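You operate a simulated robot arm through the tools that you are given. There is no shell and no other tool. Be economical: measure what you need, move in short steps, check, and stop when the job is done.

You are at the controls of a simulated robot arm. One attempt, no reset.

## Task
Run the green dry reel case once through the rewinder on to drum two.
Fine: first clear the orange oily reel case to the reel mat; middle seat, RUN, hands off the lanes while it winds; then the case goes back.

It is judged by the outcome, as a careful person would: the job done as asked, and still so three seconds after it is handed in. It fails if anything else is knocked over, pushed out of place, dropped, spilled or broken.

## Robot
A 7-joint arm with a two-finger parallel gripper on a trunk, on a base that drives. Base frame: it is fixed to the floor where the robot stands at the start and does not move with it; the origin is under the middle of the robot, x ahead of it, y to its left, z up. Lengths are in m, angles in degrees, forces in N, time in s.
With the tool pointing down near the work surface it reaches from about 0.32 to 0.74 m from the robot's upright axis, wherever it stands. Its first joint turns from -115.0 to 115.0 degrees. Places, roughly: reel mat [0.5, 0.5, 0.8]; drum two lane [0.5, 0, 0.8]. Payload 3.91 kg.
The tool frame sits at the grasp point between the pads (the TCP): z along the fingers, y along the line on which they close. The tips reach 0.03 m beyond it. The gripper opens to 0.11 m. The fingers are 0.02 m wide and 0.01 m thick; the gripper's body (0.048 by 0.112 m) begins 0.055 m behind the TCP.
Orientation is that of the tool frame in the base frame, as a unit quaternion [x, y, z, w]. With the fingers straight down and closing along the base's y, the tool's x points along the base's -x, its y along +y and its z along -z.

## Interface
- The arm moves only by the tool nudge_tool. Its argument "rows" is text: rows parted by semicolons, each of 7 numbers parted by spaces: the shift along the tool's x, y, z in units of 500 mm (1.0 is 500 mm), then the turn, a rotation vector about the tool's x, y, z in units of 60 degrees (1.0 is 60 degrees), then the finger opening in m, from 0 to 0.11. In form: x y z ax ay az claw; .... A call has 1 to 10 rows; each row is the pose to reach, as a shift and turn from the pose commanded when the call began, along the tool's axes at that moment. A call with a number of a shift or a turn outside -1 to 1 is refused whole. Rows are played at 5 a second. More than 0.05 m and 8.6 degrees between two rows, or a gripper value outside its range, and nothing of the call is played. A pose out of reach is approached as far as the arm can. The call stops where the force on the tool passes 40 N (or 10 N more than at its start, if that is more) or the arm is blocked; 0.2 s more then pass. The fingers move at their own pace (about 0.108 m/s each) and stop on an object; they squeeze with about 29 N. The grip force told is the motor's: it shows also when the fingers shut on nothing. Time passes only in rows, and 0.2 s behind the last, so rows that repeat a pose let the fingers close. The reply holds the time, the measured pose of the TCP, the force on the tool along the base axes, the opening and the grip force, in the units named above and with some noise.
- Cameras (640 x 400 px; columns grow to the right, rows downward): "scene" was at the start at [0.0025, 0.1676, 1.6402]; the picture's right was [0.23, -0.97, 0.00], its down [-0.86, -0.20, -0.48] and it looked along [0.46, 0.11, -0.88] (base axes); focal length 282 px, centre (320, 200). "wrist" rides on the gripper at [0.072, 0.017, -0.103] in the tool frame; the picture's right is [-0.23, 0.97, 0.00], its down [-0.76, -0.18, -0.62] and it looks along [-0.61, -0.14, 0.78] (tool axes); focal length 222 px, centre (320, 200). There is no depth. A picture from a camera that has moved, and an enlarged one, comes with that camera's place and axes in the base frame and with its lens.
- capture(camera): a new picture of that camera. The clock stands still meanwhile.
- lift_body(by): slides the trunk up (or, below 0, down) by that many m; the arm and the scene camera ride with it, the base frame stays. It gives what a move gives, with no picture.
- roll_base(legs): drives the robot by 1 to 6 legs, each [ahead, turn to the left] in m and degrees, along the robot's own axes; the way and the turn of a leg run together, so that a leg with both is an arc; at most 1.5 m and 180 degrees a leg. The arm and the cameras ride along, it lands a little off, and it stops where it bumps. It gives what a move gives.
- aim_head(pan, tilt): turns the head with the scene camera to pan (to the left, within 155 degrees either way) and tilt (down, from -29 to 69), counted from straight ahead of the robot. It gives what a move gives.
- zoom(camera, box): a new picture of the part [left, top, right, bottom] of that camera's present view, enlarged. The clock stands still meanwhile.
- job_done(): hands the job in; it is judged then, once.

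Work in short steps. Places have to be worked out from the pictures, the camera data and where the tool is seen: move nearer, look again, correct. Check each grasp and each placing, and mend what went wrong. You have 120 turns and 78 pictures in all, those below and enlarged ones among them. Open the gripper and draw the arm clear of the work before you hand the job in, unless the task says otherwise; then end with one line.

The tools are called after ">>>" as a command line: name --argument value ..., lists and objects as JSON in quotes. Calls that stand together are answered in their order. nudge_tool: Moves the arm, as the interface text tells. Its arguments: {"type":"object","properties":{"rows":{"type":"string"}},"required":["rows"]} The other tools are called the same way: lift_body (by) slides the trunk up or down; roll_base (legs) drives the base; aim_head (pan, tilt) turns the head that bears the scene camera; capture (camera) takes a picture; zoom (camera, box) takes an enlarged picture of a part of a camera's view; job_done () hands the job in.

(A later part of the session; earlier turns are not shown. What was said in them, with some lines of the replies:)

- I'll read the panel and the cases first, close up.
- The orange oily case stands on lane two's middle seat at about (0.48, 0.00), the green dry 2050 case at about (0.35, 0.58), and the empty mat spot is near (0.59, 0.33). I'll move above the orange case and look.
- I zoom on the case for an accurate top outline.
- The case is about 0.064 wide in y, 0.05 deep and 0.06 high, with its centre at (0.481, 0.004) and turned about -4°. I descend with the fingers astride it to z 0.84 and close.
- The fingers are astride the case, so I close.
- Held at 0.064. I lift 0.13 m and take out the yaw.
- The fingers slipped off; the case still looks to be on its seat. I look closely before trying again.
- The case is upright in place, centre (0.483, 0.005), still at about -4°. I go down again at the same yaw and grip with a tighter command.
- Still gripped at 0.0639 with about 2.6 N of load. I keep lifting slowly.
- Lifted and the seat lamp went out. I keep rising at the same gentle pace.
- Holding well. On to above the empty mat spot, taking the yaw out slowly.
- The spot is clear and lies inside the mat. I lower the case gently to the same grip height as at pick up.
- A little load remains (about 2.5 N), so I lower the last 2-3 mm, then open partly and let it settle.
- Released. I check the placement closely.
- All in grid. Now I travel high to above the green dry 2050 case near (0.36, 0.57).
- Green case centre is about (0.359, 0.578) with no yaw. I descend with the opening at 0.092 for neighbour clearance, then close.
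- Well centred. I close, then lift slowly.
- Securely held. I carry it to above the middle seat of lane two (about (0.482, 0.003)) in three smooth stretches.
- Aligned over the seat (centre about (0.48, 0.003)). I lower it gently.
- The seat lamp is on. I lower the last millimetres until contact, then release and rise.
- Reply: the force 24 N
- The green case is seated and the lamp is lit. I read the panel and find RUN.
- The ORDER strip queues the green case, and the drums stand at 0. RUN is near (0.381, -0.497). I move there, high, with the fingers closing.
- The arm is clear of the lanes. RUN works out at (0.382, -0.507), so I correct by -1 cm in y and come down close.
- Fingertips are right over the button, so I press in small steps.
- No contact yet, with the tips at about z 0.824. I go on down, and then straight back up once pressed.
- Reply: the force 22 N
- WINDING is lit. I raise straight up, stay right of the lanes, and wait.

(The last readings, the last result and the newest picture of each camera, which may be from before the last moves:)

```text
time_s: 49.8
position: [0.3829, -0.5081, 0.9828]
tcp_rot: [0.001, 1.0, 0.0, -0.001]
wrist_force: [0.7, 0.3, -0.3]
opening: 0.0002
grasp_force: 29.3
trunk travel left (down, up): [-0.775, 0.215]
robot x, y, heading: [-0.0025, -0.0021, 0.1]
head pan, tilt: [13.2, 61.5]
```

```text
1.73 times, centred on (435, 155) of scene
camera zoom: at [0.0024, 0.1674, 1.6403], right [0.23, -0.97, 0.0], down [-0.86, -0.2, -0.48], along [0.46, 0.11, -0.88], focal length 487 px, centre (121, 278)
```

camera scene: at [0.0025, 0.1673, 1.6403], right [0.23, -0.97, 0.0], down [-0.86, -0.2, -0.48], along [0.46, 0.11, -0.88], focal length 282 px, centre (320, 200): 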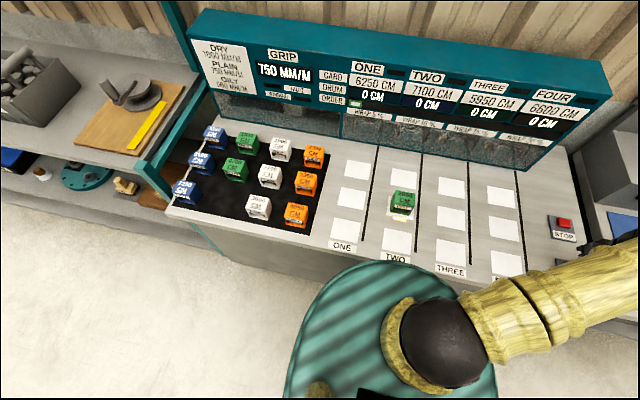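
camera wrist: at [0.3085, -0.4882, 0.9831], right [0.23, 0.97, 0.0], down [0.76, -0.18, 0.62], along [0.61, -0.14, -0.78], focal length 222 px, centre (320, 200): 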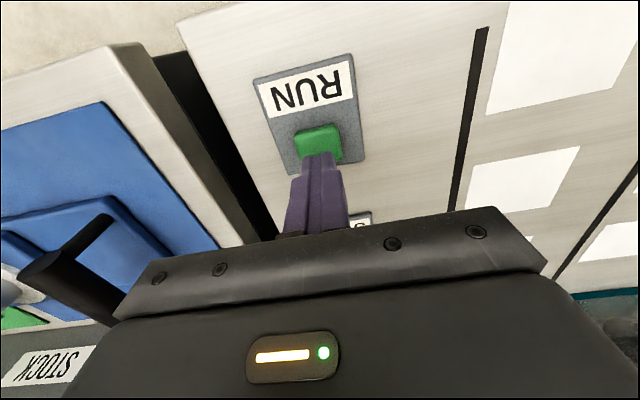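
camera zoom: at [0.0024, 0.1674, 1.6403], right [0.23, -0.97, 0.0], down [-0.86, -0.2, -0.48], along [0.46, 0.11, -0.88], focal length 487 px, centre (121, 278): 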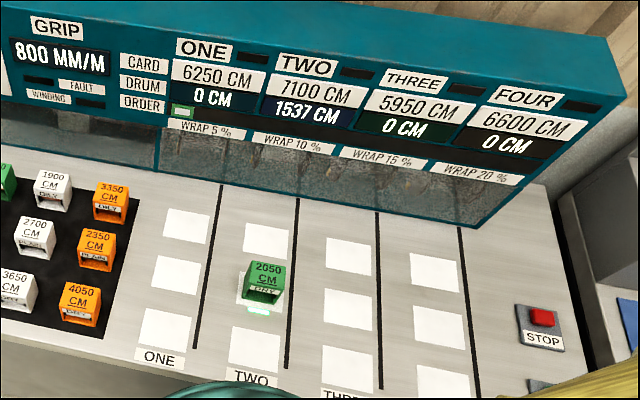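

Drum two reads 1537 (2050 × 0.75) with WINDING off and the seat lamp green. I wait another second or so to be sure it's finished.

>>> nudge_tool --rows "0 0 0 0 0 0 0; 0 0 0 0 0 0 0; 0 0 0 0 0 0 0; 0 0 0 0 0 0 0; 0 0 0 0 0 0 0; 0 0 0 0 0 0 0"

>>> zoom --camera "scene" --box '[180, 20, 470, 220]'

```text
time_s: 51.2
position: [0.3829, -0.5075, 0.9831]
tcp_rot: [0.001, 1.0, 0.0, 0.0]
wrist_force: [0.2, -1.0, -1.1]
opening: 0.0
grasp_force: 28.2
trunk travel left (down, up): [-0.775, 0.215]
robot x, y, heading: [0.0007, 0.0002, 0.1]
head pan, tilt: [13.2, 61.5]
```

```text
2.00 times, centred on (325, 120) of scene
camera zoom: at [0.0024, 0.1674, 1.6403], right [0.23, -0.97, 0.0], down [-0.86, -0.2, -0.48], along [0.46, 0.11, -0.88], focal length 563 px, centre (310, 360)
```

zoom: 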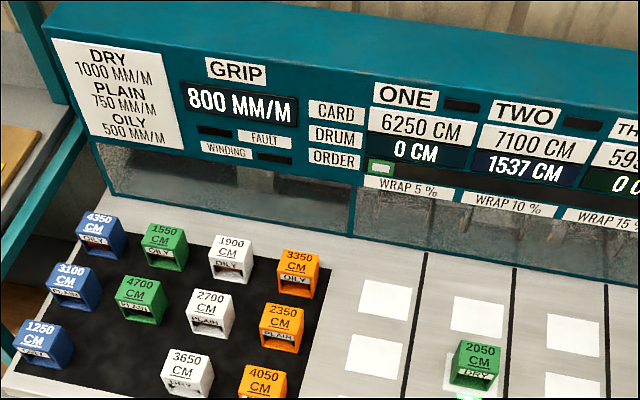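

Winding finished with no fault. Now I return to the green case, open.

>>> nudge_tool --rows "-0.02 0.06 -0.03 0 0 0 0.09; -0.04 0.14 -0.03 0 0 0 0.09; -0.06 0.22 -0.03 0 0 0 0.09; -0.08 0.3 -0.03 0 0 0 0.09; -0.1 0.38 -0.03 0 0 0 0.09; -0.12 0.46 -0.03 0 0 0 0.09; -0.14 0.54 -0.03 0 0 0 0.09; -0.16 0.6 -0.03 0 0 0 0.09; -0.17 0.64 -0.03 0 0 0 0.09; -0.17 0.64 -0.03 0 0 0 0.09"

>>> nudge_tool --rows "-0.008 0.06 0 0 0 0 0.09; -0.015 0.14 0 0 0 0 0.09; -0.02 0.22 0 0 0 0 0.09; -0.026 0.3 0 0 0 0 0.09; -0.028 0.36 0 0 0 0 0.09; -0.028 0.384 0 0 0 0 0.09; -0.028 0.384 0 0 0 0 0.09"

>>> zoom --camera "wrist" --box '[240, 40, 400, 160]'

```text
time_s: 53.4
position: [0.4666, -0.1859, 0.9985]
tcp_rot: [0.0, 1.0, 0.0, 0.0]
wrist_force: [-0.3, 0.5, 0.3]
opening: 0.0897
grasp_force: 0.1
trunk travel left (down, up): [-0.775, 0.215]
robot x, y, heading: [0.0007, 0.0037, -0.2]
head pan, tilt: [13.2, 61.5]
```

```text
time_s: 55.0
position: [0.481, 0.0064, 0.9983]
tcp_rot: [0.0, 1.0, 0.001, 0.001]
wrist_force: [0.0, 0.1, 0.0]
opening: 0.0902
grasp_force: 0.1
trunk travel left (down, up): [-0.775, 0.215]
robot x, y, heading: [-0.0029, -0.0005, -0.0]
head pan, tilt: [13.2, 61.5]
```

```text
3.33 times, centred on (320, 100) of wrist
camera zoom: at [0.4083, 0.0249, 1.1001], right [0.23, 0.97, 0.0], down [0.76, -0.18, 0.62], along [0.61, -0.14, -0.78], focal length 740 px, centre (320, 533)
```

zoom: 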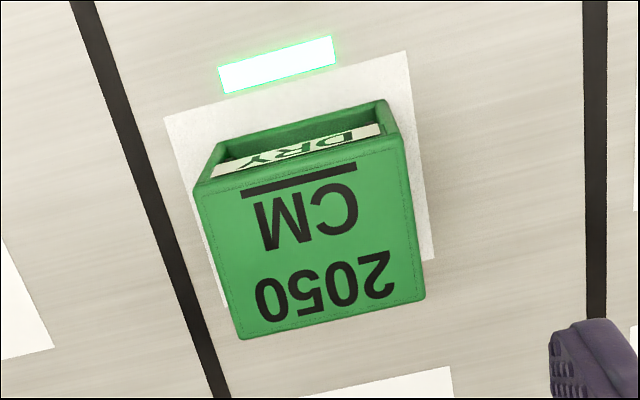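

The case has not moved. I descend, grip and lift slowly.

>>> nudge_tool --rows "-0.002 -0.004 0.08 0 0 0 0.09; -0.002 -0.004 0.16 0 0 0 0.09; -0.002 -0.004 0.24 0 0 0 0.09; -0.002 -0.004 0.3 0 0 0 0.09; -0.002 -0.004 0.33 0 0 0 0.09; -0.002 -0.004 0.33 0 0 0 0.09; -0.002 -0.004 0.33 0 0 0 0.06; -0.002 -0.004 0.33 0 0 0 0; -0.002 -0.004 0.33 0 0 0 0; -0.002 -0.004 0.33 0 0 0 0"

>>> nudge_tool --rows "0 0 -0.006 0 0 0 0; 0 0 -0.012 0 0 0 0; 0 0 -0.02 0 0 0 0; 0 0 -0.03 0 0 0 0; 0 0 -0.04 0 0 0 0; 0 0 -0.055 0 0 0 0; 0 0 -0.07 0 0 0 0; 0 0 -0.085 0 0 0 0; 0 0 -0.1 0 0 0 0; 0 0 -0.11 0 0 0 0"

>>> nudge_tool --rows "0 0 -0.012 0 0 0 0; 0 0 -0.026 0 0 0 0; 0 0 -0.044 0 0 0 0; 0 0 -0.062 0 0 0 0; 0 0 -0.08 0 0 0 0; 0 0 -0.095 0 0 0 0; 0 0 -0.105 0 0 0 0; 0 0 -0.11 0 0 0 0"

>>> capture --camera "wrist"

```text
time_s: 57.2
position: [0.4832, 0.0044, 0.8321]
tcp_rot: [0.001, 1.0, 0.001, 0.0]
wrist_force: [1.1, -0.1, -0.5]
opening: 0.0638
grasp_force: 29.1
trunk travel left (down, up): [-0.775, 0.215]
robot x, y, heading: [-0.0026, -0.0013, 0.2]
head pan, tilt: [13.2, 61.5]
```

```text
time_s: 59.4
position: [0.4819, 0.0042, 0.8884]
tcp_rot: [0.0, 1.0, 0.0, 0.0]
wrist_force: [0.2, -0.1, -1.8]
opening: 0.0639
grasp_force: 28.8
trunk travel left (down, up): [-0.775, 0.215]
robot x, y, heading: [-0.0028, -0.0047, 0.1]
head pan, tilt: [13.2, 61.5]
```

```text
time_s: 61.2
position: [0.4833, 0.0053, 0.9437]
tcp_rot: [0.0, 1.0, -0.001, 0.001]
wrist_force: [0.4, -0.3, -3.2]
opening: 0.064
grasp_force: 28.8
trunk travel left (down, up): [-0.775, 0.215]
robot x, y, heading: [-0.0041, 0.001, 0.2]
head pan, tilt: [13.2, 61.5]
```

```text
38 pictures are left
camera wrist: at [0.4103, 0.0223, 1.0451], right [0.23, 0.97, 0.0], down [0.76, -0.18, 0.62], along [0.61, -0.14, -0.78], focal length 222 px, centre (320, 200)
```

wrist: 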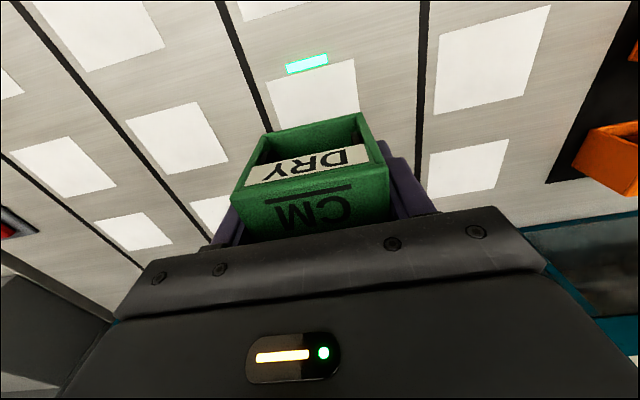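

Held. I carry it back along the same path to its mat spot (0.360, 0.578).

>>> nudge_tool --rows "0.003 0.02 0 0 0 0 0; 0.01 0.05 0 0 0 0 0; 0.018 0.09 0 0 0 0 0; 0.028 0.135 0 0 0 0 0; 0.038 0.18 0 0 0 0 0; 0.048 0.225 0 0 0 0 0; 0.058 0.27 0 0 0 0 0; 0.068 0.315 0 0 0 0 0; 0.075 0.355 0 0 0 0 0; 0.08 0.383 0 0 0 0 0"

>>> nudge_tool --rows "0.003 0.02 0 0 0 0 0; 0.01 0.05 0 0 0 0 0; 0.018 0.09 0 0 0 0 0; 0.028 0.135 0 0 0 0 0; 0.038 0.18 0 0 0 0 0; 0.048 0.225 0 0 0 0 0; 0.058 0.27 0 0 0 0 0; 0.068 0.315 0 0 0 0 0; 0.075 0.355 0 0 0 0 0; 0.083 0.383 0 0 0 0 0"

>>> nudge_tool --rows "0.003 0.02 0 0 0 0 0; 0.01 0.05 0 0 0 0 0; 0.018 0.09 0 0 0 0 0; 0.028 0.135 0 0 0 0 0; 0.038 0.18 0 0 0 0 0; 0.048 0.225 0 0 0 0 0; 0.058 0.27 0 0 0 0 0; 0.068 0.315 0 0 0 0 0; 0.076 0.355 0 0 0 0 0; 0.082 0.38 0 0 0 0 0"

>>> capture --camera "wrist"

```text
time_s: 63.4
position: [0.4438, 0.1974, 0.9421]
tcp_rot: [-0.001, 1.0, 0.0, 0.0]
wrist_force: [-0.1, 0.1, -3.9]
opening: 0.0641
grasp_force: 28.8
trunk travel left (down, up): [-0.775, 0.215]
robot x, y, heading: [0.0008, -0.0023, 0.2]
head pan, tilt: [13.2, 61.5]
```

```text
time_s: 65.6
position: [0.4019, 0.3873, 0.9425]
tcp_rot: [0.001, 1.0, 0.0, -0.001]
wrist_force: [-0.1, -0.1, -4.0]
opening: 0.0639
grasp_force: 28.5
trunk travel left (down, up): [-0.775, 0.215]
robot x, y, heading: [-0.0006, -0.0019, -0.1]
head pan, tilt: [13.2, 61.5]
```

```text
time_s: 67.8
position: [0.361, 0.5771, 0.9422]
tcp_rot: [0.001, 1.0, 0.0, 0.0]
wrist_force: [0.9, 1.0, -3.2]
opening: 0.064
grasp_force: 28.7
trunk travel left (down, up): [-0.775, 0.215]
robot x, y, heading: [0.0019, -0.0034, 0.0]
head pan, tilt: [13.2, 61.5]
```

```text
37 pictures are left
camera wrist: at [0.2875, 0.5958, 1.045], right [0.23, 0.97, 0.0], down [0.76, -0.18, 0.62], along [0.61, -0.14, -0.78], focal length 222 px, centre (320, 200)
```

wrist: 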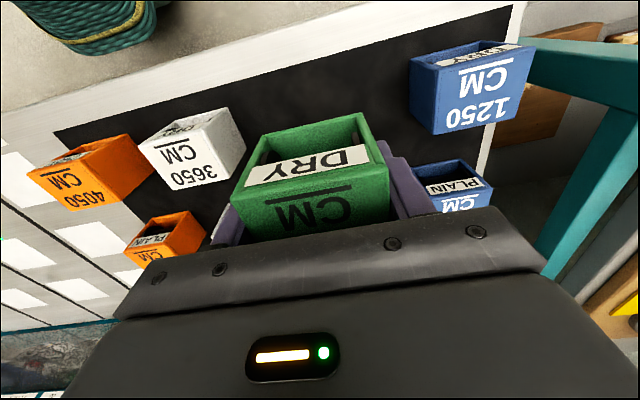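

Same view as when it left, so it sits over its old spot. I lower it, touch down and release.

>>> nudge_tool --rows "0.001 0.002 0.02 0 0 0 0; 0.001 0.002 0.045 0 0 0 0; 0.001 0.002 0.07 0 0 0 0; 0.001 0.002 0.095 0 0 0 0; 0.001 0.002 0.12 0 0 0 0; 0.001 0.002 0.145 0 0 0 0; 0.001 0.002 0.17 0 0 0 0; 0.001 0.002 0.195 0 0 0 0; 0.001 0.002 0.21 0 0 0 0; 0.001 0.002 0.218 0 0 0 0"

>>> nudge_tool --rows "0 0 0.002 0 0 0 0; 0 0 0.003 0 0 0 0; 0 0 0.003 0 0 0 0"

>>> capture --camera "wrist"

```text
time_s: 70.0
position: [0.3611, 0.5787, 0.8321]
tcp_rot: [0.0, 1.0, 0.0, 0.0]
wrist_force: [-0.6, -0.4, -4.0]
opening: 0.064
grasp_force: 29.5
trunk travel left (down, up): [-0.775, 0.215]
robot x, y, heading: [0.0012, -0.0001, 0.1]
head pan, tilt: [13.2, 61.5]
```

```text
time_s: 70.8
position: [0.3606, 0.5784, 0.8313]
tcp_rot: [0.0, 1.0, 0.0, 0.0]
wrist_force: [0.3, 0.5, -1.9]
opening: 0.0638
grasp_force: 28.6
trunk travel left (down, up): [-0.775, 0.215]
robot x, y, heading: [-0.0027, 0.0, -0.2]
head pan, tilt: [13.2, 61.5]
```

```text
36 pictures are left
camera wrist: at [0.2875, 0.5966, 0.9347], right [0.23, 0.97, 0.0], down [0.76, -0.18, 0.62], along [0.61, -0.14, -0.78], focal length 222 px, centre (320, 200)
```

wrist: 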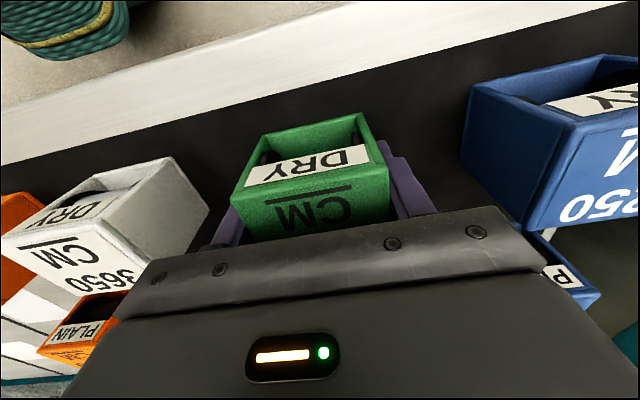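

Nearly touching. I go 2 mm more at most, then open and rise.

>>> nudge_tool --rows "0 0 0.002 0 0 0 0; 0 0 0.004 0 0 0 0; 0 0 0.004 0 0 0 0"

>>> nudge_tool --rows "0 0 0 0 0 0 0.075; 0 0 0 0 0 0 0.09; 0 0 0 0 0 0 0.09; 0 0 -0.05 0 0 0 0.09; 0 0 -0.12 0 0 0 0.09; 0 0 -0.2 0 0 0 0.09; 0 0 -0.28 0 0 0 0.09; 0 0 -0.36 0 0 0 0.09"

>>> capture --camera "wrist"

```text
time_s: 71.6
position: [0.3613, 0.5785, 0.8316]
tcp_rot: [0.0, 1.0, 0.001, 0.001]
wrist_force: [1.4, -0.9, 11.2]
opening: 0.0638
grasp_force: 29.4
trunk travel left (down, up): [-0.775, 0.215]
robot x, y, heading: [-0.0016, -0.0027, 0.0]
head pan, tilt: [13.2, 61.5]
```

```text
time_s: 73.4
position: [0.3606, 0.5778, 1.0089]
tcp_rot: [0.0, 1.0, -0.001, 0.0]
wrist_force: [-0.7, -0.1, 0.3]
opening: 0.0901
grasp_force: 0.0
trunk travel left (down, up): [-0.775, 0.215]
robot x, y, heading: [-0.0001, -0.0026, 0.3]
head pan, tilt: [13.2, 61.5]
```

```text
35 pictures are left
camera wrist: at [0.287, 0.5962, 1.1125], right [0.23, 0.97, 0.0], down [0.76, -0.18, 0.62], along [0.61, -0.14, -0.78], focal length 222 px, centre (320, 200)
```

wrist: 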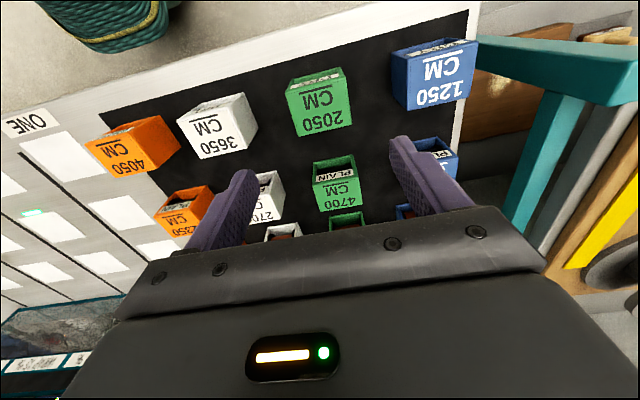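

Released and standing in its place. I draw the arm up and away to near its starting pose, then check everything.

>>> nudge_tool --rows "0 0 -0.06 0 0 0 0.11; 0 0 -0.12 0 0 0 0.11; -0.03 -0.08 -0.12 0 0 0 0.11; -0.06 -0.16 -0.12 0 0 0 0.11; -0.09 -0.24 -0.12 0 0 0 0.11; -0.12 -0.32 -0.12 0 0 0 0.11; -0.15 -0.4 -0.12 0 0 0 0.11; -0.18 -0.48 -0.12 0 0 0 0.11; -0.21 -0.56 -0.12 0 0 0 0.11; -0.24 -0.64 -0.12 0 0 0 0.11"

>>> nudge_tool --rows "0 -0.08 0 0 0 0 0.11; 0 -0.16 0 0 0 0 0.11; 0 -0.24 0 0 0 0 0.11; 0 -0.3 0 0 0 0 0.11; 0 -0.3 0 0 0 0 0.11"

>>> capture --camera "scene"

>>> zoom --camera "scene" --box '[170, 30, 470, 250]'

```text
time_s: 75.6
position: [0.4804, 0.2559, 1.0712]
tcp_rot: [0.0, 1.0, 0.0, 0.0]
wrist_force: [0.2, 0.6, -0.4]
opening: 0.1099
grasp_force: 0.1
trunk travel left (down, up): [-0.775, 0.215]
robot x, y, heading: [-0.0057, 0.0025, -0.1]
head pan, tilt: [13.2, 61.5]
```

```text
time_s: 76.8
position: [0.4823, 0.108, 1.0707]
tcp_rot: [0.0, 1.0, 0.0, 0.0]
wrist_force: [0.6, -0.2, -1.0]
opening: 0.1101
grasp_force: 0.0
trunk travel left (down, up): [-0.775, 0.215]
robot x, y, heading: [0.0001, 0.003, 0.2]
head pan, tilt: [13.2, 61.5]
```

```text
34 pictures are left
camera scene: at [0.0025, 0.1679, 1.6402], right [0.23, -0.97, 0.0], down [-0.86, -0.2, -0.48], along [0.46, 0.11, -0.88], focal length 282 px, centre (320, 200)
```

scene: 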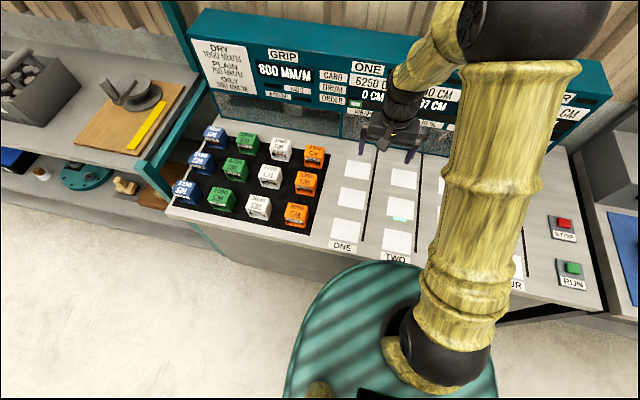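

```text
1.82 times, centred on (320, 140) of scene
camera zoom: at [0.0025, 0.1679, 1.6402], right [0.23, -0.97, 0.0], down [-0.86, -0.2, -0.48], along [0.46, 0.11, -0.88], focal length 512 px, centre (320, 309)
```

zoom: 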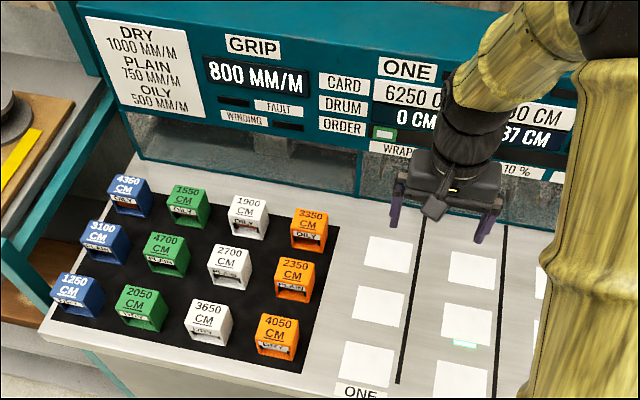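

All cases stand in the grid on the mat, drum two holds 1537 cm, there is no fault, and the gripper is open and clear. I hand the job in.

>>> job_done

```text
The job is handed in.
```

The green dry case was run once on to drum two, which reads 1537 cm with no fault, and it is back in its place on the mat. The orange oily case is on the mat too; my first try at lifting it slipped, but it stayed upright on its seat and the second lift held.
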